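You operate a simulated robot arm through the tools that you are given. There is no shell and no other tool. Be economical: measure what you need, move in short steps, check, and stop when the job is done.

You are at the controls of a simulated robot arm. One attempt, no reset.

JOB
Put two of the pleated oil filters from the top of the corner stand on the polished caul plate. Put the canister marked "black" from the top of the mould bench on top of the silver plain base plate and the canister marked "clear" on top of the handled stop block there. Fetch the orange can and stand it on top of the drying canister. Take the yellow strainer and put it on the second shelf from the top of the bench press rack. Take the sheet clamp and leave it on top of the orange cooling cassette. Put the 1.0 MM shim pack from the second shelf from the top of the yellow store rack on top of the grey dark caul plate. Put the 0.5 MM shim holder from the top of the dosing bench on the green sample tray and the 1.5 MM shim holder on the purple cover plate. Put the rubber disc marked "2" from the top of the dosing bench on the top of the surface plate. Do these in any order. Set down upright: pleated oil filter, canister, orange can, yellow strainer, shim pack.
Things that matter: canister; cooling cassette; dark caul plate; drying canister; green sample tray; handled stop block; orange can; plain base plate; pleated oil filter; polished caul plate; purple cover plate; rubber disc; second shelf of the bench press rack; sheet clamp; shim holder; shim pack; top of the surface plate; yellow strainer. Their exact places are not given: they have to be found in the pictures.

The check looks at the end state, three seconds after you hand in, the way a careful person would. Anything else that was tipped, shoved, dropped, spilled or broken makes it a failure. A push-on lid holds only when it is set on centred and level and pressed home; a screw cap is set on level and turned clockwise until tight. Flat cloth is picked up by pressing the open fingertips on it (5 to 10 N) and closing them slowly along it; thin cloth reads only 2 to 8 mm in the jaws.

ROBOT AND FRAMES
A 7-joint arm with a fingered hand on a trunk, on a base that drives. Base frame: it is fixed to the floor where the robot stands at the start and does not move with it; the origin is under the middle of the robot, x ahead of it, y to its left, z up. Readings come in mm, rad, newtons and seconds.
With the tool pointing down near the work surface it reaches from about 320 to 720 mm from the robot's upright axis, wherever it stands. Its first joint turns from -2.897 to 2.897 rad. Places, roughly: canister [-7500, -750, 1000]; cooling cassette [-2250, -9750, 750]; dark caul plate (13x11x4 cm) [-7200, -9900, 900]; drying canister (7x7x7 cm) [-6500, -700, 900]; green sample tray (13x15x3 cm) [-7500, -3200, 900]; handled stop block [-8250, -750, 1000]; orange can [-6750, -750, 1000]; plain base plate (24x12x3 cm) [-7700, -700, 900]; polished caul plate (15x15x2 cm) [700, 200, 500]; purple cover plate (15x15x2 cm) [-8600, -3200, 900]; rubber disc [-8250, -3500, 750]; second shelf of the bench press rack [-2900, -9800, 900]; sheet clamp [-2250, -9750, 1000]; shim holder [-8000, -3250, 750]; shim pack [-7250, -9750, 1000]; top of the surface plate [-7000, -700, 900]; yellow strainer (8x8x13 cm) [-2100, -9700, 900]. Payload 4 kg.
The tool frame sits at the grasp point between the pads (the TCP): z along the fingers, y along the line on which they close. The tips reach 26 mm beyond it. The gripper opens to 148 mm. The gripper's body begins 73 mm behind the TCP. The gripper is a hand of 3 fingers: y runs from the thumb to the fingers, the wrist lies at [0, 0, -239] in the tool frame, and closing takes about 1.5 s.
Orientation is told as [roll, pitch, yaw] about the base's x, y, z axes, in that order, counted from this pose: with the fingers straight down and closing along the base's y, the tool's x points along the base's -x, its y along +y and its z along -z.

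CONTROLS
- The arm moves only by the tool step_arm. Its argument "rows" is a list of rows, each a list of 6 numbers: the shift along the tool's x, y, z in units of 150 mm (1.0 is 150 mm), then the turn, a rotation vector about the tool's x, y, z in units of 45 degrees (1.0 is 45 degrees). In form: [[dx, dy, dz, ax, ay, az], ...]. A call has 1 to 12 rows; each row is the pose to reach, as a shift and turn from the pose commanded when the call began, along the tool's axes at that moment. "grip" is the closure, from 0 (fully open) to 1 (shut), set as the call begins (left out, the last holds). A call with a number of a shift or a turn outside -1 to 1 is refused whole. Rows are played at 5 a second. More than 50 mm and 0.15 rad between two rows, or a gripper value outside its range, and nothing of the call is played. Where a pose cannot be reached the arm comes as near as it can. A force on the tool above 40 N (or 10 N above the force at the start of the call, whichever is more), or a blocked arm, ends the call early, and 0.2 s more pass. Each finger travels about 72 mm/s and halts on what it meets, pressing with about 22 N; the grip force reading is that of the motor and also rises with nothing between the fingers. The clock runs only during rows and for 0.2 s after the last one: add rows that repeat a pose to give the fingers time. It gives the time, the measured TCP pose, the force on the tool (base axes), the opening and the grip force at its end, in the units of the frame above (readings bear some noise), with the torque about the TCP (base axes, N m) and any sound that the robot's microphone picked up, and new pictures: "views" is both (left out), scene, wrist or none.
- Cameras (640 x 400 px; columns grow to the right, rows downward): "scene" is now at [7.9, 129.4, 1292.8]; the picture's right is [-0.31, -0.95, 0.00], its down [-0.78, 0.25, -0.58] and it looks along [0.55, -0.18, -0.81] (base axes); focal length 248 px, centre (320, 200). "wrist" rides on the gripper at [68, -39, -90] in the tool frame; the picture's right is [0.50, 0.87, 0.00], its down [-0.66, 0.38, -0.65] and it looks along [-0.57, 0.33, 0.76] (tool axes); focal length 222 px, centre (320, 200).
- lift_body(by): slides the trunk up (or, below 0, down) by that many mm; the arm and the scene camera ride with it, the base frame stays. It gives what a move gives, with no picture.
- roll_base(legs): drives the robot by 1 to 6 legs, each [ahead, left, turn to the left] in mm, mm and rad, along the robot's own axes; the way and the turn of a leg run together, so that a leg with both is an arc; at most 1500 mm and 3.142 rad a leg. The arm and the cameras ride along, it lands a little off, and it stops where it bumps. It gives what a move gives, and a new picture of the scene camera.
- move_fingers(finger1, finger2, thumb_bend): sets how far each is bent, from 0 (flat) to 100 (curled in); at 30 the hand is open as for a grip, at 70 the pads meet at the TCP. One left out holds its place. A second passes; each finger stops where it meets its share of the squeeze, and holds until it gets a number again. A gripper value or a shape takes the hand back. It gives what a move gives, with no picture; readings hold the bend of each and the force on the fingers (four entries, about 0 where the hand has none), thumb and palm.
- hand_shape(shape): the hand has 3 fingers and takes this shape, open, in about a second: jaw (thumb against the fingers, like two jaws); tri (thumb and two fingers); tip (a fingertip pinch); poke (one finger out to press); point (the index stretched); flat (the hand flat); cup (the hand cupped); fist (a fist). The gripper value then closes the fingers along that shape, each until it touches; the sizes above hold for jaw. It gives what a move gives, with no picture.
- head_to(pan, tilt): turns the head with the scene camera to pan (to the left, within 2.705 rad either way) and tilt (down, from -0.506 to 1.204), counted from straight ahead of the robot. It gives what a move gives, and a new picture of the scene camera.
- pixel_to_xyz(camera, pixels): for up to 12 pixels [column, row] of the newest picture of that camera ("zoom" is the newest enlarged one), the place [x, y, z] in the base frame of the surface seen there, good to about 2 mm. No time passes.
- enlarge(camera, box): a new picture of the part [left, top, right, bottom] of that camera's present view, enlarged. No time passes.
- hand_in(): hands the job in; it is judged then, once.

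Work in short steps. Measure before you move; look again where a grasp or a placing could have gone wrong, and mend it. You have 364 turns and 360 pictures in all, those below and enlarged ones among them. Open the gripper and draw the arm clear of the work before you hand the job in, unless the task says otherwise.

The tools are called after ">>>" as a command line: name --pt "numbers of a row" for each row, then --argument value for the rest, lists and objects as JSON in quotes. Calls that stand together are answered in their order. step_arm: Moves the arm, as the interface text tells. Its arguments: {"type":"object","properties":{"rows":{"type":"array"},"grip":{"type":"number"},"views":{"type":"string","enum":["both","scene","wrist","none"]}},"required":["rows"]} The other tools are called the same way: lift_body (by) slides the trunk up or down; hand_shape (shape) gives the hand a shape; move_fingers (finger1, finger2, thumb_bend) moves the fingers one by one; roll_base (legs) drives the base; head_to (pan, tilt) turns the head that bears the scene camera; pixel_to_xyz (camera, pixels) gives the place of the surface under pixels of a picture; enlarge (camera, box) takes an enlarged picture of a part of a camera's view; hand_in () hands the job in.

At the start:

```text
clock: 0.0
tcp_pos: [459.0, 89.8, 777.3]
orientation: [0.0, 0.0, 0.001]
contact_force: [0.6, 0.5, -0.4]
ft_torque: [0.01, 0.0, 0.03]
width: 147.9
grip_force: 0.1
shape: jaw
bend: [30.0, 30.0, 30.0]
finger forces: [0.1, 0.1, 0.0, 0.1, 0.0, 0.1]
trunk travel left (down, up): [-275.0, 315.0]
robot x, y, heading: [0.7, -2.4, -0.0]
head pan, tilt: [-0.311, 0.953]
```

scene: 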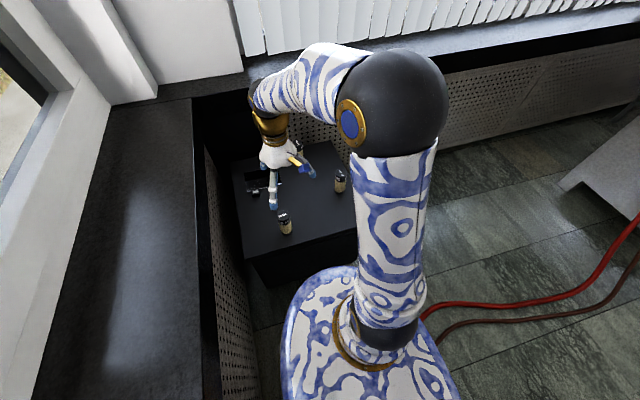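
wrist: 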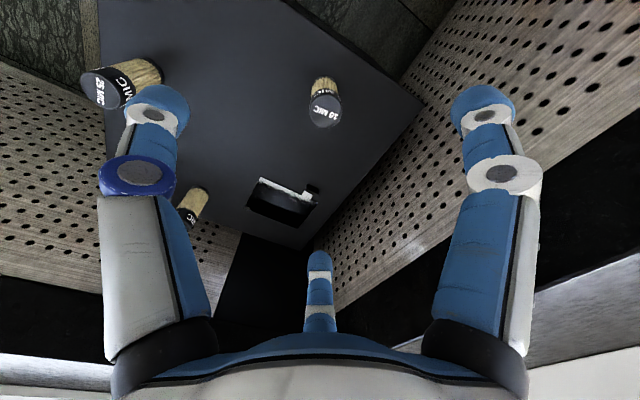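

The wrist view shows the corner stand with three filters and a dark plate near (283,200). I'll enlarge both views to identify them.

>>> enlarge --camera "scene" --box '[220, 120, 380, 270]'

>>> enlarge --camera "wrist" --box '[70, 40, 390, 240]'

>>> pixel_to_xyz --camera "wrist" --pixels '[[100, 92], [140, 70], [325, 112], [322, 85], [182, 215], [195, 200], [283, 200], [262, 178], [306, 208], [315, 188], [250, 120], [400, 110]]'

```text
2.67 times, centred on (300, 195) of scene
```

zoom: 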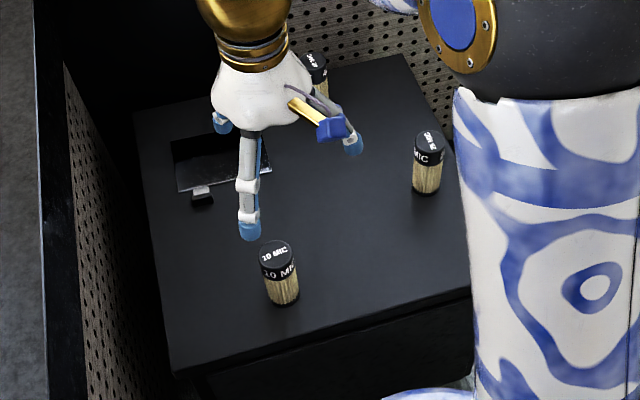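

```text
2.00 times, centred on (230, 140) of wrist
```

zoom: 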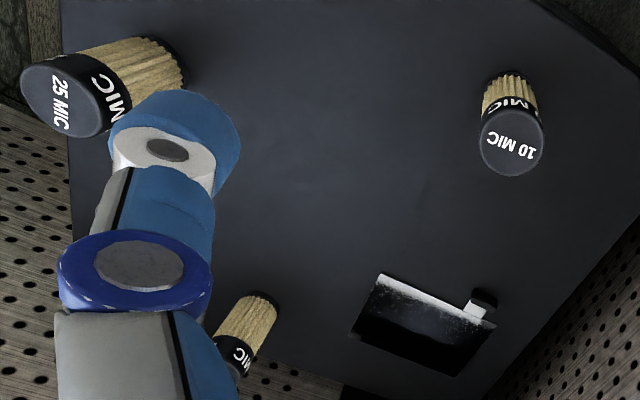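

```text
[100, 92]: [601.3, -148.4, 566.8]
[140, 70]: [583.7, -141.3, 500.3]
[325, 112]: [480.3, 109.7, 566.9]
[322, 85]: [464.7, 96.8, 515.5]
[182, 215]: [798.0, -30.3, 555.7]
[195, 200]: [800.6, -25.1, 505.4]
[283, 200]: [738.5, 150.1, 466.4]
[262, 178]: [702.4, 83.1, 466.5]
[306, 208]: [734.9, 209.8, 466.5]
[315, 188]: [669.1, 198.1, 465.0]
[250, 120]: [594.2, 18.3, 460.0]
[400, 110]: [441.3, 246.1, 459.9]
```

The two nearest filters (10 MIC and 25 MIC) are clear. I measure their tops and the plate corners in the zoomed picture.

>>> pixel_to_xyz --camera "zoom" --pixels '[[482, 142], [543, 152], [515, 122], [510, 172], [25, 90], [95, 110], [60, 70], [385, 278], [495, 328], [455, 374], [352, 335], [482, 300]]'

>>> enlarge --camera "scene" --box '[240, 140, 300, 180]'

```text
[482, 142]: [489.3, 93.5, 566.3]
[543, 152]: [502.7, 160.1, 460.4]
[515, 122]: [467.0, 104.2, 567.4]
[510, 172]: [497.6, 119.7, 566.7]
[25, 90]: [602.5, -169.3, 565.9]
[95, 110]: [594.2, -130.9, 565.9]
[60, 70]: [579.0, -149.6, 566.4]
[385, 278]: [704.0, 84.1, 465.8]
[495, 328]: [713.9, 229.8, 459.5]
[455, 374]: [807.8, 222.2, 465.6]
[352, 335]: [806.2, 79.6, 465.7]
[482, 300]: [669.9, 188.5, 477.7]
```

```text
10.00 times, centred on (270, 160) of scene
```

zoom: 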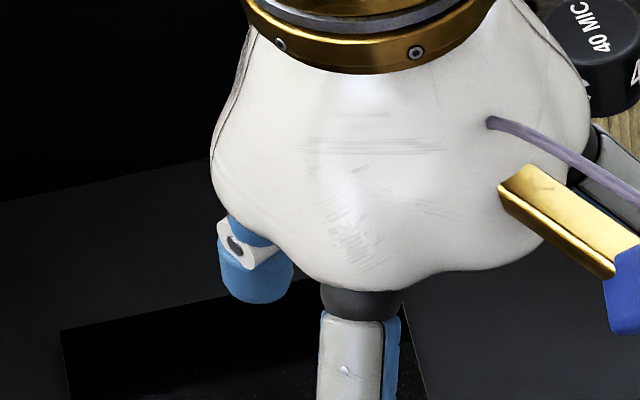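

Filter tops: 10 MIC at about (482,108,567), 25 MIC at about (597,-150,566). The plate spans roughly x 680–810, y 80–225. I move down towards the 10 MIC filter.

>>> step_arm --pt "-0.15 0.128 0.3 0 0 0" --pt "-0.153 0.128 0.6 0 0 0" --pt "-0.153 0.128 0.9 0 0 0" --grip 0 --views "both"

>>> pixel_to_xyz --camera "scene" --pixels '[[240, 230], [265, 258], [355, 228], [300, 280], [320, 275], [330, 150], [235, 160]]'

```text
refused: row 1 steps farther than a row can; nothing moved
```

```text
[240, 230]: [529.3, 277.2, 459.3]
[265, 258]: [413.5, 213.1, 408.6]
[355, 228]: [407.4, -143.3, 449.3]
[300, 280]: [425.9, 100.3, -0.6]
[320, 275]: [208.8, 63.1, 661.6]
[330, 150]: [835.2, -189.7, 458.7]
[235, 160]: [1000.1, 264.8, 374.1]
```

Row one was too long; I'll use smaller rows.

>>> step_arm --pt "-0.1 0.1 0.2 0 0 0" --pt "-0.153 0.128 0.45 0 0 0" --pt "-0.153 0.128 0.7 0 0 0" --pt "-0.153 0.128 0.95 0 0 0" --grip 0 --views "wrist"

```text
clock: 1.0
tcp_pos: [481.8, 108.5, 634.5]
orientation: [0.0, 0.0, 0.0]
contact_force: [0.5, 0.8, 0.0]
ft_torque: [-0.01, 0.02, -0.02]
width: 147.7
grip_force: 0.0
shape: jaw
bend: [30.0, 30.0, 30.0]
finger forces: [0.0, 0.0, 0.0, 0.0, 0.0, 0.1]
trunk travel left (down, up): [-275.0, 315.0]
robot x, y, heading: [-0.6, 1.1, -0.0]
head pan, tilt: [-0.311, 0.953]
```

wrist: 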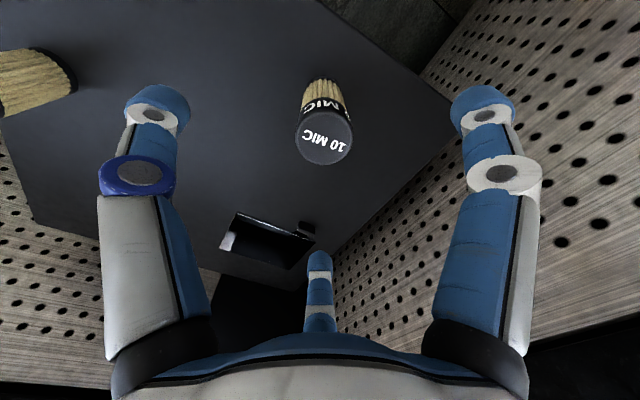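

The filter top (325,137) sits under the TCP line. I go down 108 mm to z≈527 and close.

>>> step_arm --pt "0 0 0.25 0 0 0" --pt "0 0 0.5 0 0 0" --pt "0 0 0.72 0 0 0" --views "none"

>>> step_arm --pt "0 0 0 0 0 0" --pt "0 0 0 0 0 0" --pt "0 0 0 0 0 0" --pt "0 0 0 0 0 0" --pt "0 0 0 0 0 0" --pt "0 0 0 0 0 0" --pt "0 0 0 0 0 0" --grip 1 --views "wrist"

```text
clock: 1.8
tcp_pos: [482.0, 108.6, 527.0]
orientation: [-0.001, 0.001, -0.001]
contact_force: [0.8, 0.0, 0.1]
ft_torque: [0.02, 0.0, -0.03]
width: 147.6
grip_force: 0.0
shape: jaw
bend: [30.0, 30.0, 30.0]
finger forces: [0.0, 0.1, 0.0, 0.0, 0.1, 0.0]
trunk travel left (down, up): [-275.0, 315.0]
robot x, y, heading: [0.2, -1.8, -0.005]
head pan, tilt: [-0.311, 0.953]
```

```text
clock: 3.4
tcp_pos: [481.3, 109.8, 526.4]
orientation: [0.0, 0.0, 0.001]
contact_force: [-0.2, 0.1, -0.2]
ft_torque: [0.01, -0.01, 0.01]
width: 38.6
grip_force: 21.6
shape: jaw
bend: [76.0, 76.0, 70.0]
finger forces: [19.2, 20.0, 0.1, 0.0, 19.5, 0.0]
trunk travel left (down, up): [-275.0, 315.0]
robot x, y, heading: [-1.0, 1.6, -0.003]
head pan, tilt: [-0.311, 0.953]
```

wrist: 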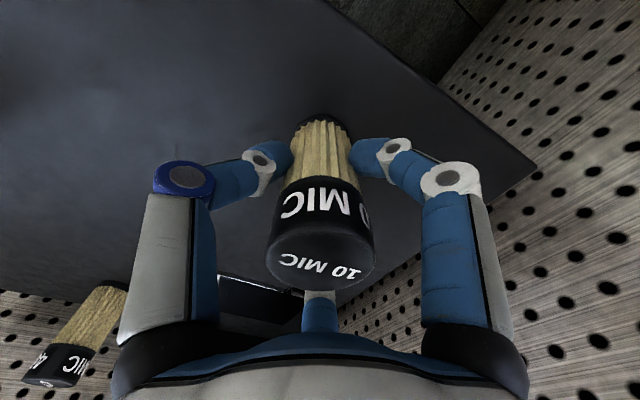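

Filter held (38.6 mm). I lift it and look at the plate in the scene view.

>>> step_arm --pt "0 0 -0.25 0 0 0" --pt "0 0 -0.5 0 0 0" --pt "0.2 -0.2 -0.6 0 0 0" --pt "0.4 -0.45 -0.7 0 0 0" --pt "0.4 -0.7 -0.7 0 0 0" --pt "0.4 -1 -0.7 0 0 0" --views "none"

>>> enlarge --camera "scene" --box '[224, 130, 320, 190]'

```text
refused: row 4 steps farther than a row can; nothing moved
```

```text
6.67 times, centred on (272, 160) of scene
```

zoom: 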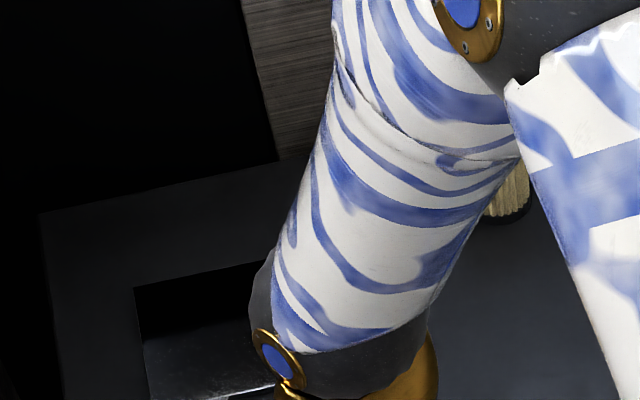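

I retry with smaller rows.

>>> step_arm --pt "0 0 -0.25 0 0 0" --pt "0 0 -0.5 0 0 0" --pt "0 -0.2 -0.7 0 0 0" --pt "0 -0.5 -0.7 0 0 0" --pt "0 -0.8 -0.7 0 0 0" --pt "0 -1 -0.7 0 0 0" --views "wrist"

>>> enlarge --camera "scene" --box '[224, 130, 320, 190]'

```text
clock: 4.8
tcp_pos: [481.5, -40.7, 633.8]
orientation: [-0.001, -0.001, 0.003]
contact_force: [0.5, -0.4, -0.9]
ft_torque: [-0.01, 0.01, 0.02]
width: 38.2
grip_force: 21.7
shape: jaw
bend: [76.0, 76.0, 70.0]
finger forces: [19.1, 20.3, 0.1, 0.0, 19.9, 0.0]
trunk travel left (down, up): [-275.0, 315.0]
robot x, y, heading: [-1.4, -0.5, -0.001]
head pan, tilt: [-0.311, 0.953]
```

wrist: 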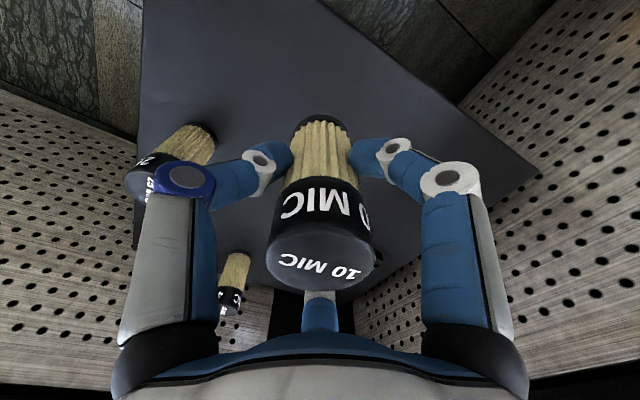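

```text
6.67 times, centred on (272, 160) of scene
```

zoom: 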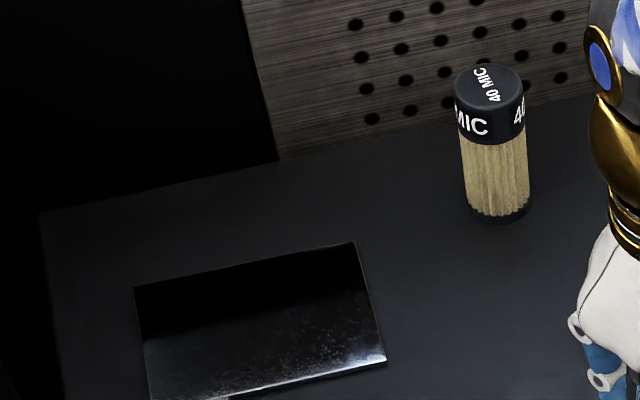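

Now the plate is fully visible; I measure its corners.

>>> pixel_to_xyz --camera "zoom" --pixels '[[138, 291], [351, 246], [382, 358], [155, 392], [210, 395], [260, 320], [45, 215], [60, 380]]'

>>> enlarge --camera "scene" --box '[224, 150, 320, 210]'

```text
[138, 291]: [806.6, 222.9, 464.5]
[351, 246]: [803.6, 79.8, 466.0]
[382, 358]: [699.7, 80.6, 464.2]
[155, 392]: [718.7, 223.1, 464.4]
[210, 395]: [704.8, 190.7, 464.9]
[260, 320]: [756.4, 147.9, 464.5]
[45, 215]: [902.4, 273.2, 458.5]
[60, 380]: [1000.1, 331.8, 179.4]
```

```text
6.67 times, centred on (272, 180) of scene
```

zoom: 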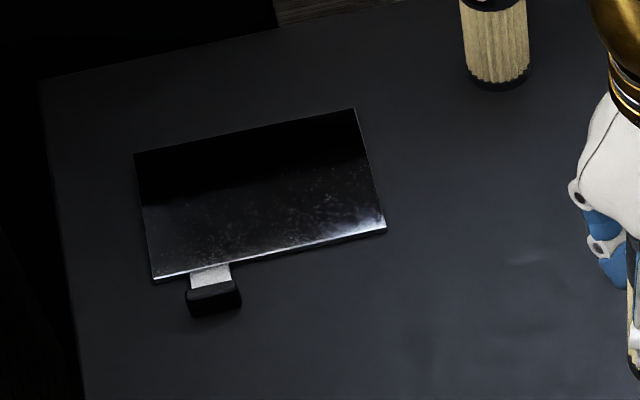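

Plate: x 698–806, y 78–224, top z≈465. It's slightly beyond reach, so I check how close the base front edge is to the stand.

>>> pixel_to_xyz --camera "scene" --pixels '[[290, 300], [300, 290], [310, 280], [330, 272], [285, 340], [295, 275], [320, 245], [290, 250], [345, 230]]'

>>> head_to --pan -0.1 --tilt 1.15

```text
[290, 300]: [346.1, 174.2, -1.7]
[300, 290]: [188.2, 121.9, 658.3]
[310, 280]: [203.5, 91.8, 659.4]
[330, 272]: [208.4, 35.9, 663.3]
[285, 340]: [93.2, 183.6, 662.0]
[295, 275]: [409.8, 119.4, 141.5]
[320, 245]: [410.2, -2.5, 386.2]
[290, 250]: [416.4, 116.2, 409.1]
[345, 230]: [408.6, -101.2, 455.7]
```

```text
clock: 5.5
tcp_pos: [482.2, -40.5, 633.6]
orientation: [0.0, 0.0, 0.001]
contact_force: [-0.1, 0.1, -0.5]
ft_torque: [0.01, -0.01, 0.0]
width: 38.4
grip_force: 21.9
shape: jaw
bend: [76.0, 76.0, 70.0]
finger forces: [19.2, 20.3, 0.1, 0.1, 19.8, 0.0]
trunk travel left (down, up): [-275.0, 315.0]
robot x, y, heading: [2.0, -0.7, 0.001]
head pan, tilt: [-0.099, 1.15]
```

scene: 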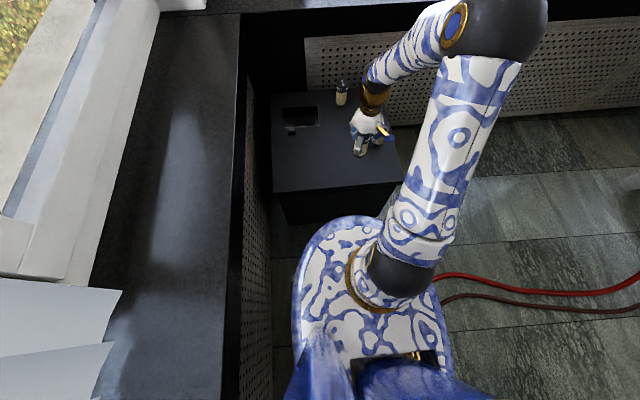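

There's a ~200 mm gap between base (x≈210) and stand (x≈410). I drive 90 mm ahead.

>>> roll_base --legs '[[90, 0, 0]]'

```text
clock: 6.6
tcp_pos: [570.9, -39.4, 633.7]
orientation: [0.0, 0.0, 0.0]
contact_force: [-0.7, -0.3, -0.7]
ft_torque: [-0.02, 0.0, 0.0]
width: 38.3
grip_force: 21.8
shape: jaw
bend: [76.0, 76.0, 70.0]
finger forces: [19.1, 20.3, 0.0, 0.0, 19.8, 0.0]
trunk travel left (down, up): [-275.0, 315.0]
robot x, y, heading: [88.7, -0.8, 0.003]
head pan, tilt: [-0.099, 1.15]
```

scene: 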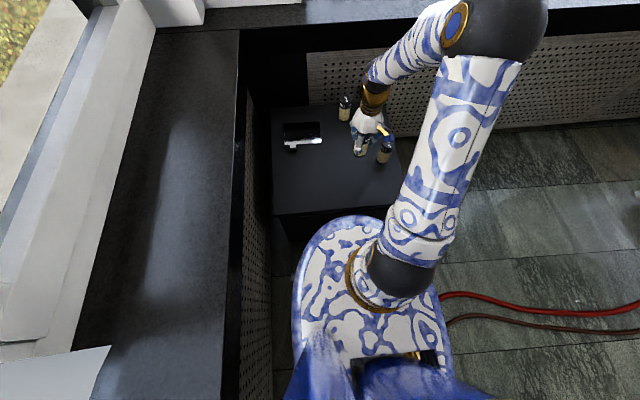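

Rolled to x=88.7. I now carry the filter towards the plate at (765,192), first half of the way.

>>> step_arm --pt "0 0.25 -0.1 0 0 0" --pt "-0.1 0.5 -0.1 0 0 0" --pt "-0.28 0.73 -0.1 0 0 0" --pt "-0.46 0.95 -0.1 0 0 0" --pt "-0.7 1.0 -0.1 0 0 0" --views "none"

>>> step_arm --pt "-0.15 0.2 0 0 0 0" --pt "-0.35 0.4 0 0 0 0" --pt "-0.593 0.54 0 0 0 0" --pt "-0.593 0.54 0.25 0 0 0" --pt "-0.593 0.54 0.5 0 0 0" --views "both"

```text
clock: 7.8
tcp_pos: [675.6, 108.2, 652.0]
orientation: [0.0, 0.0, 0.0]
contact_force: [-0.1, 0.2, -0.1]
ft_torque: [-0.03, 0.02, 0.03]
width: 38.4
grip_force: 21.9
shape: jaw
bend: [76.0, 76.0, 70.0]
finger forces: [19.2, 20.6, 0.1, 0.0, 19.7, 0.0]
trunk travel left (down, up): [-275.0, 315.0]
robot x, y, heading: [89.0, -0.2, -0.005]
head pan, tilt: [-0.099, 1.15]
```

```text
clock: 9.0
tcp_pos: [763.7, 189.0, 573.8]
orientation: [0.0, 0.001, -0.002]
contact_force: [0.3, -0.9, -1.0]
ft_torque: [0.01, -0.02, -0.01]
width: 38.3
grip_force: 22.2
shape: jaw
bend: [76.0, 76.0, 70.0]
finger forces: [18.9, 20.5, 0.0, 0.1, 19.7, 0.0]
trunk travel left (down, up): [-275.0, 315.0]
robot x, y, heading: [86.2, 0.6, 0.001]
head pan, tilt: [-0.099, 1.15]
```

scene: 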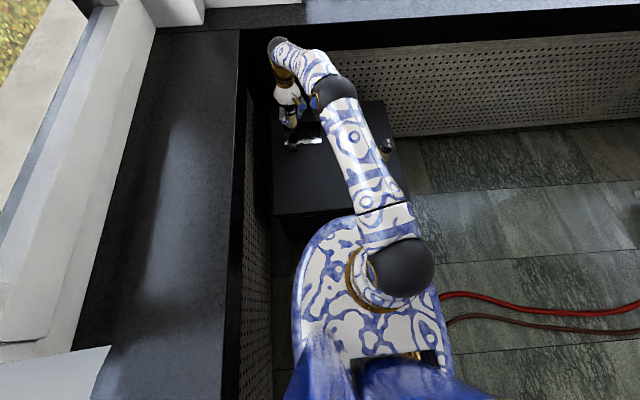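
wrist: 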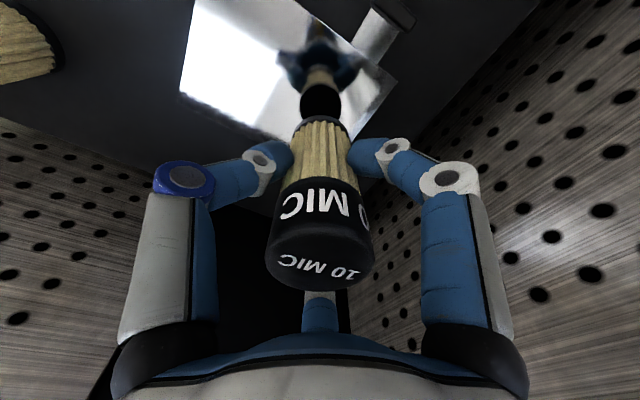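

The filter is above the plate. I lower to z≈533, then creep until contact.

>>> step_arm --pt "0 0 0.15 0 0 0" --pt "0 0 0.25 0 0 0" --pt "0 0 0.265 0 0 0" --pt "0 0 0.275 0 0 0" --pt "0 0 0.28 0 0 0" --views "none"

```text
clock: 10.2
tcp_pos: [764.6, 190.3, 532.1]
orientation: [-0.001, 0.0, -0.001]
contact_force: [-0.5, -0.7, 5.2]
ft_torque: [-0.01, -0.04, 0.01]
width: 38.4
grip_force: 22.4
shape: jaw
bend: [76.0, 76.0, 70.0]
finger forces: [19.7, 20.6, 0.1, 0.0, 20.5, 0.0]
trunk travel left (down, up): [-275.0, 315.0]
robot x, y, heading: [89.3, -2.1, 0.005]
head pan, tilt: [-0.099, 1.15]
```

Contact of 5 N at z 532. I open partly and lift.

>>> step_arm --pt "0 0 0 0 0 0" --pt "0 0 0 0 0 0" --pt "0 0 0 0 0 0" --pt "0 0 0 0 0 0" --pt "0 0 0 0 0 0" --grip 0.4 --views "none"

>>> step_arm --pt "0 0 -0.25 0 0 0" --pt "0 0 -0.5 0 0 0" --pt "0 0 -0.75 0 0 0" --pt "0 0 -1 0 0 0" --pt "0.25 0 -1 0 0 0" --pt "0.5 -0.1 -1 0 0 0" --pt "0.7 -0.3 -1 0 0 0" --pt "0.8 -0.55 -1 0 0 0" --pt "0.9 -0.8 -1 0 0 0" --pt "1 -1 -1 0 0 0" --views "both"

```text
clock: 11.4
tcp_pos: [764.6, 190.7, 531.7]
orientation: [-0.001, -0.001, 0.0]
contact_force: [0.2, 0.3, -0.4]
ft_torque: [0.01, -0.04, 0.01]
width: 88.1
grip_force: 0.1
shape: jaw
bend: [32.0, 32.0, 70.0]
finger forces: [0.1, 0.1, 0.1, 0.0, 0.0, 0.0]
trunk travel left (down, up): [-275.0, 315.0]
robot x, y, heading: [89.7, -4.0, 0.003]
head pan, tilt: [-0.099, 1.15]
```

```text
clock: 13.6
tcp_pos: [612.2, 42.9, 681.3]
orientation: [0.0, 0.001, 0.0]
contact_force: [0.1, 1.2, 0.1]
ft_torque: [-0.01, 0.0, -0.02]
width: 88.2
grip_force: 0.0
shape: jaw
bend: [32.0, 32.0, 70.0]
finger forces: [0.0, 0.0, 0.1, 0.0, 0.1, 0.1]
trunk travel left (down, up): [-275.0, 315.0]
robot x, y, heading: [90.3, -0.7, -0.006]
head pan, tilt: [-0.099, 1.15]
```

scene: 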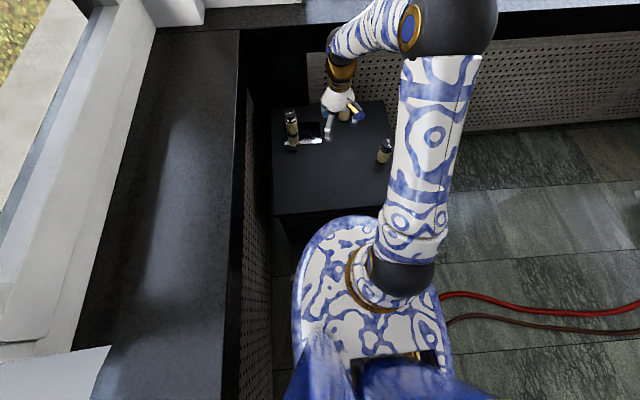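
wrist: 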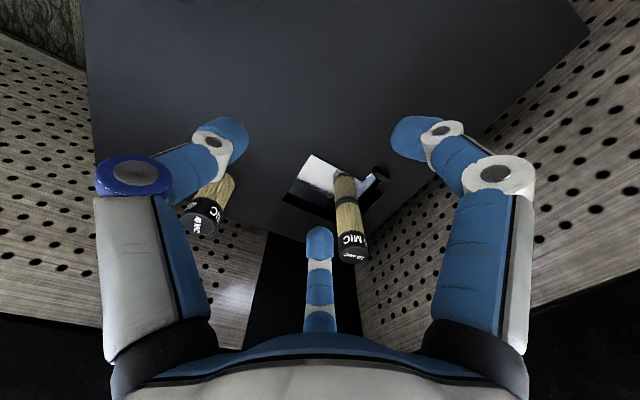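

The first filter stands upright on the plate. Now to the 25 MIC filter at (597,-150).

>>> step_arm --pt "0.05 -0.25 0 0 0 0" --pt "0.1 -0.5 0 0 0 0" --pt "0.1 -0.75 0 0 0 0" --pt "0.1 -1 0 0 0 0" --grip 0 --views "none"

>>> step_arm --pt "0 -0.287 0 0 0 0" --pt "0 -0.287 0.25 0 0 0" --views "both"

>>> pixel_to_xyz --camera "wrist" --pixels '[[320, 150], [320, 135], [325, 160], [300, 150], [340, 150]]'

```text
clock: 14.6
tcp_pos: [599.9, -108.8, 681.9]
orientation: [0.001, -0.001, -0.001]
contact_force: [0.3, 0.8, -0.7]
ft_torque: [-0.02, -0.01, 0.01]
width: 147.7
grip_force: 0.0
shape: jaw
bend: [30.0, 30.0, 30.0]
finger forces: [0.0, 0.0, 0.1, 0.0, 0.0, 0.0]
trunk travel left (down, up): [-275.0, 315.0]
robot x, y, heading: [89.7, -5.5, -0.002]
head pan, tilt: [-0.099, 1.15]
```

```text
clock: 15.2
tcp_pos: [598.3, -151.5, 642.2]
orientation: [0.002, -0.001, 0.001]
contact_force: [0.8, -0.6, 0.6]
ft_torque: [-0.02, -0.01, 0.0]
width: 148.0
grip_force: 0.1
shape: jaw
bend: [30.0, 30.0, 30.0]
finger forces: [0.1, 0.0, 0.0, 0.0, 0.0, 0.0]
trunk travel left (down, up): [-275.0, 315.0]
robot x, y, heading: [88.7, -0.8, 0.002]
head pan, tilt: [-0.099, 1.15]
```

scene: 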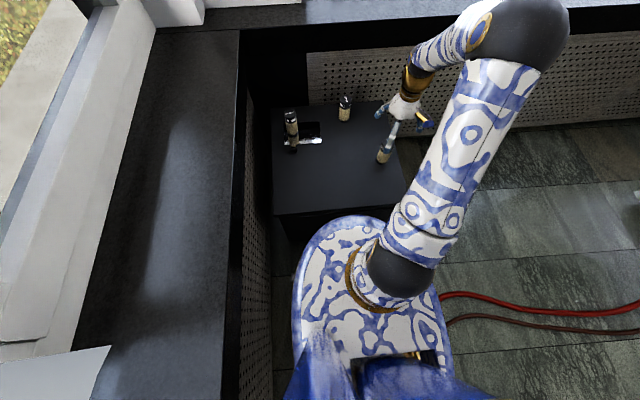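
wrist: 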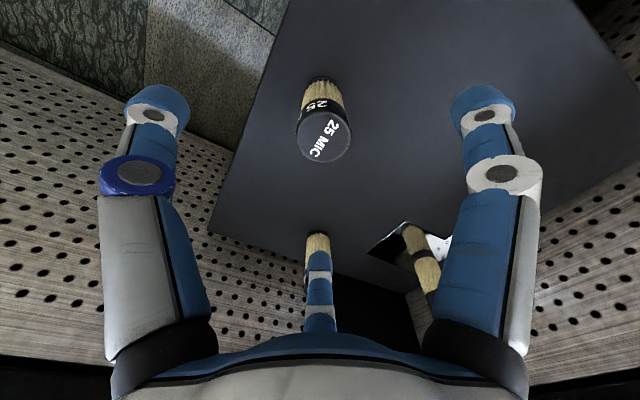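

```text
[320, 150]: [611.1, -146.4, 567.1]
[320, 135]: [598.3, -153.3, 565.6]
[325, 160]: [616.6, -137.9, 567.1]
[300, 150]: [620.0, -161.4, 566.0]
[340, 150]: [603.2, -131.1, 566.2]
```

The filter's top centre (324,137) is at about (598,-150), aligned. Descend, close, lift.

>>> step_arm --pt "0 0 0.25 0 0 0" --pt "0 0 0.5 0 0 0" --pt "0 0 0.765 0 0 0" --views "none"

>>> step_arm --pt "0 0 0 0 0 0" --pt "0 0 0 0 0 0" --pt "0 0 0 0 0 0" --pt "0 0 0 0 0 0" --pt "0 0 0 0 0 0" --pt "0 0 0 0 0 0" --pt "0 0 0 0 0 0" --pt "0 0 0 0 0 0" --grip 1 --views "none"

>>> step_arm --pt "0 0 -0.25 0 0 0" --pt "0 0 -0.5 0 0 0" --pt "0 0 -0.75 0 0 0" --pt "0 0.25 -0.85 0 0 0" --pt "0 0.5 -0.85 0 0 0" --pt "0 0.75 -0.85 0 0 0" --pt "0 1.0 -0.85 0 0 0" --views "none"

```text
clock: 16.0
tcp_pos: [597.6, -152.6, 527.9]
orientation: [0.001, -0.001, 0.0]
contact_force: [0.2, -0.4, 0.7]
ft_torque: [0.0, 0.0, 0.03]
width: 147.9
grip_force: 0.1
shape: jaw
bend: [30.0, 30.0, 30.0]
finger forces: [0.0, 0.0, 0.0, 0.0, 0.0, 0.0]
trunk travel left (down, up): [-275.0, 315.0]
robot x, y, heading: [86.7, 2.6, -0.004]
head pan, tilt: [-0.099, 1.15]
```

```text
clock: 17.8
tcp_pos: [598.1, -153.1, 529.6]
orientation: [-0.001, 0.001, 0.001]
contact_force: [0.6, -0.4, 0.2]
ft_torque: [0.01, 0.04, -0.03]
width: 37.5
grip_force: 22.2
shape: jaw
bend: [76.0, 76.0, 70.0]
finger forces: [19.0, 20.1, 0.1, 0.0, 19.5, 0.0]
trunk travel left (down, up): [-275.0, 315.0]
robot x, y, heading: [83.1, 0.4, -0.0]
head pan, tilt: [-0.099, 1.15]
```

```text
clock: 19.4
tcp_pos: [597.9, -2.1, 658.5]
orientation: [0.0, 0.0, 0.0]
contact_force: [1.1, -0.5, -0.6]
ft_torque: [-0.01, 0.0, -0.03]
width: 37.2
grip_force: 22.0
shape: jaw
bend: [76.0, 76.0, 70.0]
finger forces: [19.0, 20.4, 0.0, 0.0, 19.7, 0.0]
trunk travel left (down, up): [-275.0, 315.0]
robot x, y, heading: [89.7, -4.1, -0.004]
head pan, tilt: [-0.099, 1.15]
```

Gripped. Now move above (725,107) on the plate and lower.

>>> step_arm --pt "-0.2 0.2 0 0 0 0" --pt "-0.4 0.4 0 0 0 0" --pt "-0.6 0.6 0 0 0 0" --pt "-0.847 0.727 0 0 0 0" --pt "-0.847 0.727 0.25 0 0 0" --pt "-0.847 0.727 0.5 0 0 0" --views "wrist"

```text
clock: 20.8
tcp_pos: [726.0, 107.1, 579.3]
orientation: [0.001, -0.001, -0.001]
contact_force: [-0.6, -0.9, 0.2]
ft_torque: [0.01, 0.01, -0.01]
width: 37.0
grip_force: 22.1
shape: jaw
bend: [76.0, 76.0, 70.0]
finger forces: [18.9, 20.6, 0.0, 0.0, 19.5, 0.1]
trunk travel left (down, up): [-275.0, 315.0]
robot x, y, heading: [87.2, 1.9, 0.004]
head pan, tilt: [-0.099, 1.15]
```

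wrist: 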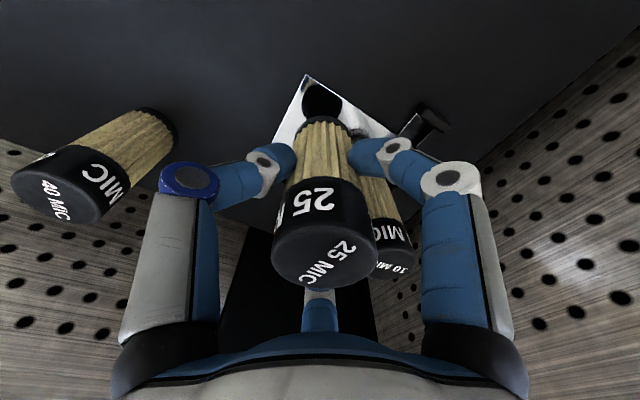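

Filter is over the plate front area; lower to contact (~z 533).

>>> step_arm --pt "0 0 0.15 0 0 0" --pt "0 0 0.26 0 0 0" --pt "0 0 0.285 0 0 0" --pt "0 0 0.3 0 0 0" --pt "0 0 0.31 0 0 0" --views "none"

```text
clock: 22.0
tcp_pos: [726.4, 105.2, 534.1]
orientation: [-0.001, 0.0, 0.001]
contact_force: [0.3, 0.1, -0.7]
ft_torque: [0.0, 0.01, 0.01]
width: 37.1
grip_force: 22.1
shape: jaw
bend: [76.0, 76.0, 70.0]
finger forces: [18.8, 20.6, 0.0, 0.0, 19.5, 0.1]
trunk travel left (down, up): [-275.0, 315.0]
robot x, y, heading: [90.7, -1.4, -0.0]
head pan, tilt: [-0.099, 1.15]
```

No contact yet; creep lower.

>>> step_arm --pt "0 0 0.01 0 0 0" --pt "0 0 0.015 0 0 0" --pt "0 0 0.02 0 0 0" --views "none"

```text
clock: 22.8
tcp_pos: [725.8, 107.1, 534.2]
orientation: [0.0, -0.003, 0.0]
contact_force: [-1.1, -1.2, 13.7]
ft_torque: [-0.05, 0.0, 0.01]
width: 37.7
grip_force: 22.0
shape: jaw
bend: [77.0, 77.0, 70.0]
finger forces: [21.0, 22.3, 0.0, 0.0, 23.0, 0.0]
trunk travel left (down, up): [-275.0, 315.0]
robot x, y, heading: [87.6, -3.5, 0.002]
head pan, tilt: [-0.099, 1.15]
```

Seated (13.7 N). Open partly and withdraw.

>>> step_arm --pt "0 0 -0.007 0 0 0" --pt "0 0 -0.007 0 0 0" --pt "0 0 -0.007 0 0 0" --pt "0 0 -0.007 0 0 0" --pt "0 0 -0.007 0 0 0" --grip 0.4 --views "none"

>>> step_arm --pt "0 0 -0.25 0 0 0" --pt "0 0 -0.5 0 0 0" --pt "0 0 -0.75 0 0 0" --pt "0 0 -1 0 0 0" --pt "0.25 0 -1 0 0 0" --pt "0.5 -0.1 -1 0 0 0" --pt "0.7 -0.3 -1 0 0 0" --pt "0.8 -0.55 -1 0 0 0" --pt "0.9 -0.8 -1 0 0 0" --pt "1 -1 -1 0 0 0" --views "both"

```text
clock: 24.0
tcp_pos: [726.6, 107.1, 532.6]
orientation: [-0.002, 0.0, -0.002]
contact_force: [0.4, -0.1, -0.7]
ft_torque: [0.01, -0.04, 0.0]
width: 88.3
grip_force: 0.1
shape: jaw
bend: [32.0, 32.0, 70.0]
finger forces: [0.1, 0.0, 0.0, 0.0, 0.0, 0.0]
trunk travel left (down, up): [-275.0, 315.0]
robot x, y, heading: [89.0, -1.0, -0.003]
head pan, tilt: [-0.099, 1.15]
```

```text
clock: 26.2
tcp_pos: [576.4, -46.7, 681.8]
orientation: [0.0, 0.0, -0.001]
contact_force: [-0.8, 0.5, -0.6]
ft_torque: [0.01, -0.06, -0.01]
width: 88.4
grip_force: 0.0
shape: jaw
bend: [32.0, 32.0, 70.0]
finger forces: [0.0, 0.1, 0.0, 0.0, 0.0, 0.0]
trunk travel left (down, up): [-275.0, 315.0]
robot x, y, heading: [87.3, -1.4, 0.001]
head pan, tilt: [-0.099, 1.15]
```

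scene: 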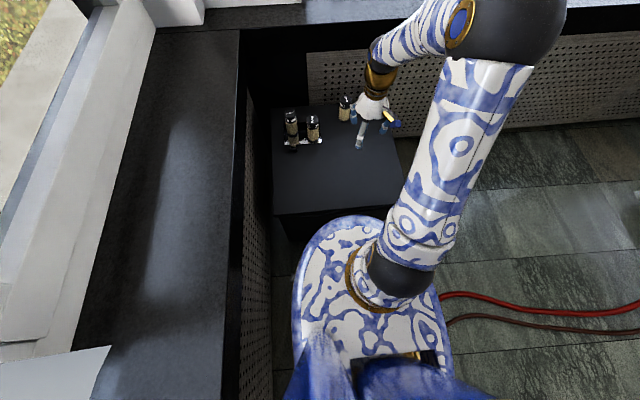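
wrist: 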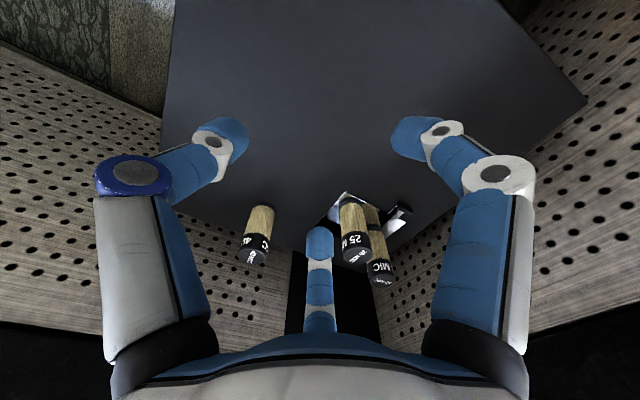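

Both filters stand on the plate. I raise and draw in the arm, then back away and look around.

>>> step_arm --pt "0.25 0 -0.2 0 0 0" --pt "0.45 0.1 -0.4 0 0 0" --pt "0.6 0.3 -0.6 0 0 0" --pt "0.7 0.4 -0.8 0 0 0" --pt "0.8 0.4 -1 0 0 0" --grip 0 --views "none"

>>> roll_base --legs '[[-500, 0, 0]]'

>>> head_to --pan -1.5 --tilt 0.3

>>> head_to --pan -2.7 --tilt 0.3

>>> head_to --pan 2.7 --tilt 0.3

```text
clock: 27.4
tcp_pos: [453.7, 13.8, 834.2]
orientation: [-0.001, 0.0, 0.001]
contact_force: [0.8, -0.1, -0.7]
ft_torque: [-0.01, 0.01, 0.02]
width: 147.9
grip_force: 0.1
shape: jaw
bend: [30.0, 30.0, 30.0]
finger forces: [0.0, 0.0, 0.1, 0.0, 0.1, 0.0]
trunk travel left (down, up): [-275.0, 315.0]
robot x, y, heading: [90.1, 0.4, 0.002]
head pan, tilt: [-0.099, 1.15]
```

```text
clock: 29.6
tcp_pos: [131.8, 32.0, 833.0]
orientation: [-0.002, -0.003, 0.032]
contact_force: [-0.2, 0.3, 0.0]
ft_torque: [0.02, 0.02, 0.02]
width: 148.1
grip_force: 0.2
shape: jaw
bend: [30.0, 30.0, 30.0]
finger forces: [0.1, 0.1, 0.0, 0.0, 0.1, 0.0]
trunk travel left (down, up): [-275.0, 315.0]
robot x, y, heading: [-233.4, 6.7, 0.038]
head pan, tilt: [-0.099, 1.15]
stopped in leg 1: the robot was blocked; the commanded pose is now the measured one
```

scene: 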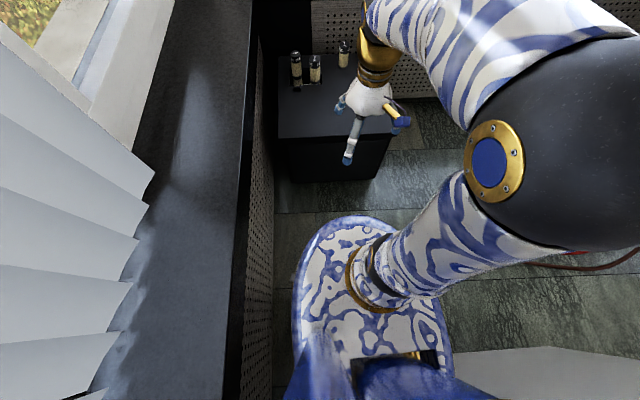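

```text
clock: 31.1
tcp_pos: [132.3, 30.7, 833.6]
orientation: [-0.001, -0.001, 0.032]
contact_force: [0.1, 0.0, 0.7]
ft_torque: [-0.01, -0.04, 0.0]
width: 148.0
grip_force: 0.1
shape: jaw
bend: [30.0, 30.0, 30.0]
finger forces: [0.1, 0.1, 0.1, 0.1, 0.0, 0.0]
trunk travel left (down, up): [-275.0, 315.0]
robot x, y, heading: [-234.7, 8.6, 0.031]
head pan, tilt: [-1.499, 0.3]
```

scene: 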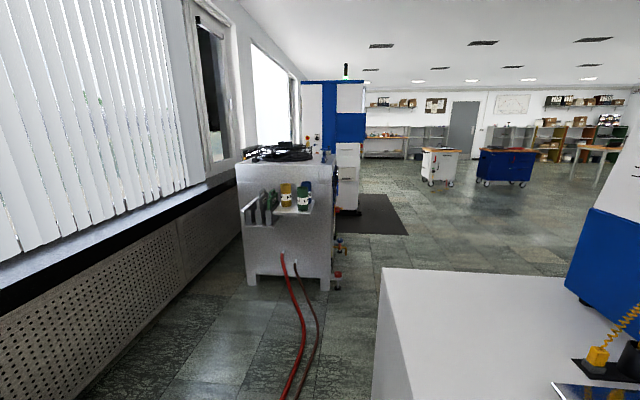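

```text
clock: 32.5
tcp_pos: [131.9, 31.0, 833.1]
orientation: [-0.001, -0.002, 0.032]
contact_force: [-0.3, 0.5, 0.4]
ft_torque: [-0.03, 0.01, -0.01]
width: 148.0
grip_force: 0.1
shape: jaw
bend: [30.0, 30.0, 30.0]
finger forces: [0.0, 0.1, 0.1, 0.0, 0.1, 0.0]
trunk travel left (down, up): [-275.0, 315.0]
robot x, y, heading: [-232.6, 7.0, 0.027]
head pan, tilt: [-2.7, 0.3]
```

scene: 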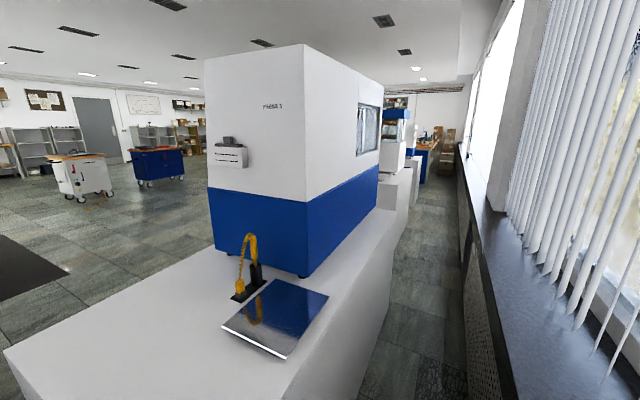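

```text
clock: 36.7
tcp_pos: [132.4, 31.3, 834.0]
orientation: [-0.002, -0.004, 0.031]
contact_force: [0.9, 0.1, 0.0]
ft_torque: [0.01, 0.01, 0.01]
width: 147.7
grip_force: 0.1
shape: jaw
bend: [30.0, 30.0, 30.0]
finger forces: [0.0, 0.0, 0.0, 0.0, 0.0, 0.1]
trunk travel left (down, up): [-275.0, 315.0]
robot x, y, heading: [-229.2, 5.0, 0.031]
head pan, tilt: [2.7, 0.3]
```

scene: 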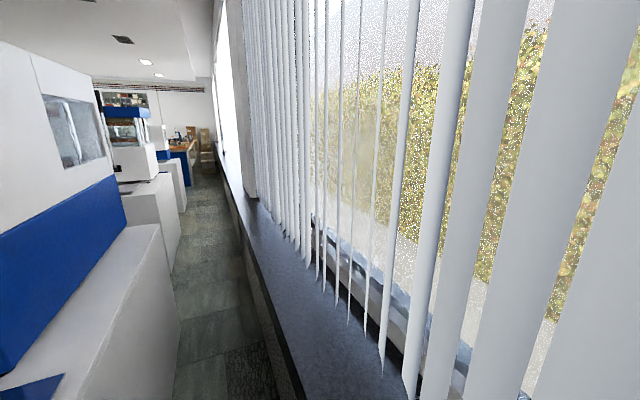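

I bumped a press bench behind me. I look again to map the exits, tilting downward to the right.

>>> roll_base --legs '[[60, 0, -0.031]]'

>>> head_to --pan -1.7 --tilt 0.6

>>> pixel_to_xyz --camera "scene" --pixels '[[100, 350], [200, 300], [280, 250], [320, 150], [330, 280], [260, 330], [400, 200], [480, 150], [420, 330], [450, 250], [560, 250], [330, 100]]'

```text
clock: 37.7
tcp_pos: [192.5, 21.4, 832.7]
orientation: [-0.004, -0.003, 0.0]
contact_force: [0.1, -1.1, 0.2]
ft_torque: [0.0, 0.03, 0.04]
width: 147.9
grip_force: 0.0
shape: jaw
bend: [30.0, 30.0, 30.0]
finger forces: [0.0, 0.1, 0.1, 0.1, 0.1, 0.1]
trunk travel left (down, up): [-275.0, 315.0]
robot x, y, heading: [-175.4, 8.2, 0.001]
head pan, tilt: [2.7, 0.3]
```

scene: 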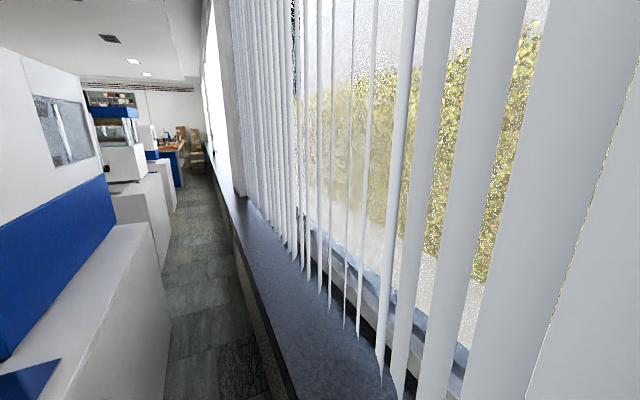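

```text
clock: 41.2
tcp_pos: [192.3, 21.6, 832.6]
orientation: [-0.001, -0.002, 0.0]
contact_force: [-0.4, -0.4, 0.9]
ft_torque: [0.02, 0.0, 0.01]
width: 148.0
grip_force: 0.1
shape: jaw
bend: [30.0, 30.0, 30.0]
finger forces: [0.0, 0.1, 0.0, 0.0, 0.0, 0.0]
trunk travel left (down, up): [-275.0, 315.0]
robot x, y, heading: [-172.6, 9.7, 0.001]
head pan, tilt: [-1.7, 0.6]
```

scene: 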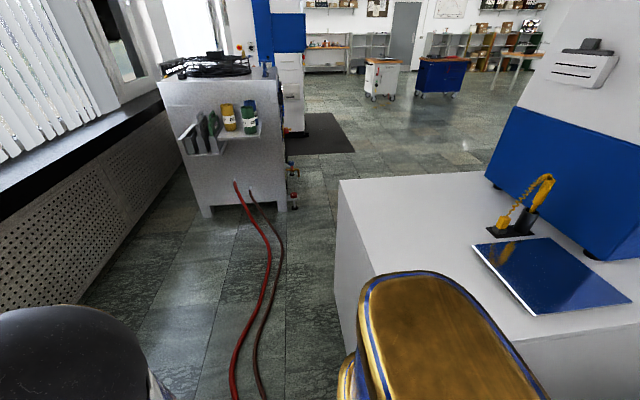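

```text
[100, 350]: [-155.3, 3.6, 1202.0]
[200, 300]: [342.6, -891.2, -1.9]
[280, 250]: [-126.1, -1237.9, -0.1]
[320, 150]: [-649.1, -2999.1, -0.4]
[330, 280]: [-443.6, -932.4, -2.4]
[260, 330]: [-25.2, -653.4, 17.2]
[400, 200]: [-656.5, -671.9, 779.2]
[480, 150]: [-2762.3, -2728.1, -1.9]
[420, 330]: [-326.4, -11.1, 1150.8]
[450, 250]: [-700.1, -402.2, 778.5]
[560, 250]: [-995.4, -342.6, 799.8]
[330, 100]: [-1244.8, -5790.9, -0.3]
```

I measure the bench's corner, the hose path, and the machine's corners.

>>> pixel_to_xyz --camera "scene" --pixels '[[340, 183], [342, 200], [340, 310], [235, 395], [262, 395], [268, 270], [283, 240], [240, 190], [285, 205], [205, 215], [292, 205], [352, 148]]'

>>> head_to --pan -1.7 --tilt 1.15

>>> pixel_to_xyz --camera "scene" --pixels '[[230, 200], [250, 200], [200, 100], [230, 100], [250, 20], [300, 50], [300, 150], [330, 100], [210, 150], [270, 150], [200, 200], [260, 250]]'

```text
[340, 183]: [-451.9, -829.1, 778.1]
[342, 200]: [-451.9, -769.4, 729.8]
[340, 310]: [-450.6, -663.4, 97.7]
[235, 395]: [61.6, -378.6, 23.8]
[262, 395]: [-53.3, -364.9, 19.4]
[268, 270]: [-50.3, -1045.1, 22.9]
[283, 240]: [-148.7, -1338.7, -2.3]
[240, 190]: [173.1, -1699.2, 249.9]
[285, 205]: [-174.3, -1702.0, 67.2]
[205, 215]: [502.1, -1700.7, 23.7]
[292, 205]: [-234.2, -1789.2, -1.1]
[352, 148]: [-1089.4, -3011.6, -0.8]
```

```text
clock: 42.2
tcp_pos: [192.7, 20.8, 833.7]
orientation: [-0.003, -0.001, 0.0]
contact_force: [-0.4, -0.3, 0.4]
ft_torque: [-0.02, -0.03, 0.0]
width: 148.1
grip_force: 0.1
shape: jaw
bend: [30.0, 30.0, 30.0]
finger forces: [0.0, 0.0, 0.0, 0.1, 0.1, 0.1]
trunk travel left (down, up): [-275.0, 315.0]
robot x, y, heading: [-178.8, 7.9, -0.0]
head pan, tilt: [-1.7, 1.15]
```

scene: 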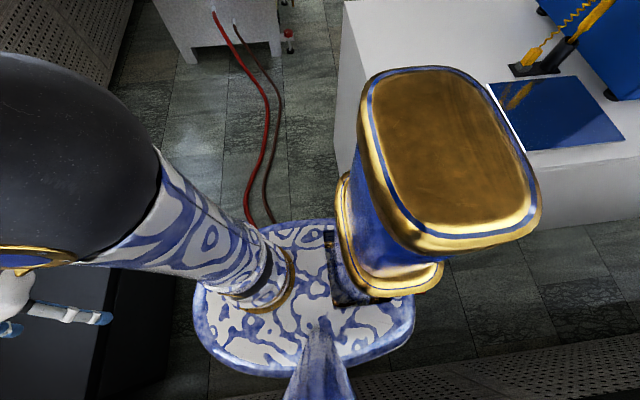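

```text
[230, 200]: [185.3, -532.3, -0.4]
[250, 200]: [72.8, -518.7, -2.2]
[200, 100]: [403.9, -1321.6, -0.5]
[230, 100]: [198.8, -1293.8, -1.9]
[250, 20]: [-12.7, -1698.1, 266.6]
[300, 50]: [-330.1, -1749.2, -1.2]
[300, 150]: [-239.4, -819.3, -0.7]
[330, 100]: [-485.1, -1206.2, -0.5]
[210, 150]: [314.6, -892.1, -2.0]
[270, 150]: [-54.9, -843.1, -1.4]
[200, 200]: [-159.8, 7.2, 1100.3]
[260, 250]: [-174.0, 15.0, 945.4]
```

The hoses cross the right-hand passage. I check the left corridor's width and the hose ends.

>>> pixel_to_xyz --camera "scene" --pixels '[[249, 217], [271, 217], [240, 222], [210, 300], [400, 350], [415, 300], [430, 380], [520, 230]]'

>>> head_to --pan 2.7 --tilt 0.7

>>> pixel_to_xyz --camera "scene" --pixels '[[170, 350], [180, 250], [190, 200], [200, 150], [230, 200], [250, 250], [270, 300], [300, 380], [150, 250], [140, 300], [160, 180], [215, 130]]'

```text
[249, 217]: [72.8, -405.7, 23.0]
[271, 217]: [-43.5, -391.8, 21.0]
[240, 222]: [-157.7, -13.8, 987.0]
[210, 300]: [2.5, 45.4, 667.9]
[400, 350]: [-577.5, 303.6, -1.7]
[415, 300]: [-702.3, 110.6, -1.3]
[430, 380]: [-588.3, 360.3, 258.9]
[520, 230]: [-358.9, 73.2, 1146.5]
```

```text
clock: 45.7
tcp_pos: [191.5, 21.1, 832.9]
orientation: [-0.001, -0.001, 0.001]
contact_force: [1.0, 0.4, 0.8]
ft_torque: [0.01, 0.02, -0.01]
width: 147.9
grip_force: 0.0
shape: jaw
bend: [30.0, 30.0, 30.0]
finger forces: [0.0, 0.0, 0.0, 0.0, 0.2, 0.0]
trunk travel left (down, up): [-275.0, 315.0]
robot x, y, heading: [-174.2, 6.5, 0.001]
head pan, tilt: [2.7, 0.7]
```

scene: 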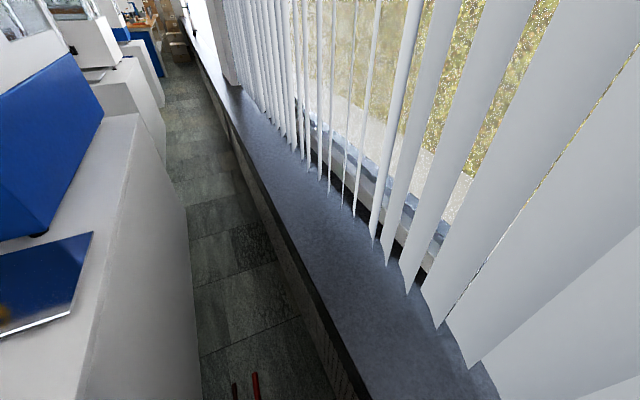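

```text
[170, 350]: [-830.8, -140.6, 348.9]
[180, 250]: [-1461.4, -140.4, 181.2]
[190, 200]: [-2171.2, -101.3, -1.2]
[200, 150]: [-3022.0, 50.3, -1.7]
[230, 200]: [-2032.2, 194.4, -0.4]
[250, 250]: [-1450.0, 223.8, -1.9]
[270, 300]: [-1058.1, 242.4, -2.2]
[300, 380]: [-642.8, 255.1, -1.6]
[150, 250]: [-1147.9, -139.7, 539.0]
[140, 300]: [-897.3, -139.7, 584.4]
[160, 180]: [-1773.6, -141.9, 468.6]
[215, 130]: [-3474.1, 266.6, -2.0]
```

Red hose ends appear at (255,385), behind the robot, so they seem to run under it. I query that and the sill height.

>>> pixel_to_xyz --camera "scene" --pixels '[[256, 390], [253, 375], [236, 390], [330, 380], [360, 390], [250, 180], [340, 300]]'

>>> head_to --pan 2.7 --tilt 1.2

```text
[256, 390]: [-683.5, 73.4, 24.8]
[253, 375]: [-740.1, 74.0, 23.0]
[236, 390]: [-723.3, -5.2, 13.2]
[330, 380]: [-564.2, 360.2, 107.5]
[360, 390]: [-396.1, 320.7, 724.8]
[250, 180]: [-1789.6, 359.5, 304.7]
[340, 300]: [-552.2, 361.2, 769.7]
```

```text
clock: 46.6
tcp_pos: [193.2, 20.9, 833.3]
orientation: [-0.002, -0.002, -0.002]
contact_force: [-0.4, 0.7, -0.3]
ft_torque: [0.04, 0.02, 0.03]
width: 147.8
grip_force: 0.1
shape: jaw
bend: [30.0, 30.0, 30.0]
finger forces: [0.1, 0.0, 0.0, 0.0, 0.0, 0.1]
trunk travel left (down, up): [-275.0, 315.0]
robot x, y, heading: [-173.1, 6.6, 0.003]
head pan, tilt: [2.7, 1.201]
```

scene: 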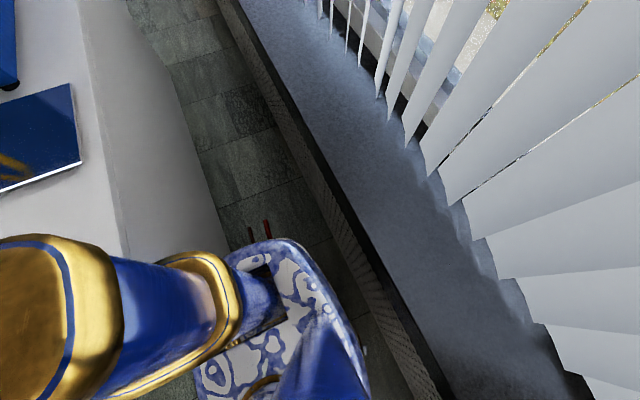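

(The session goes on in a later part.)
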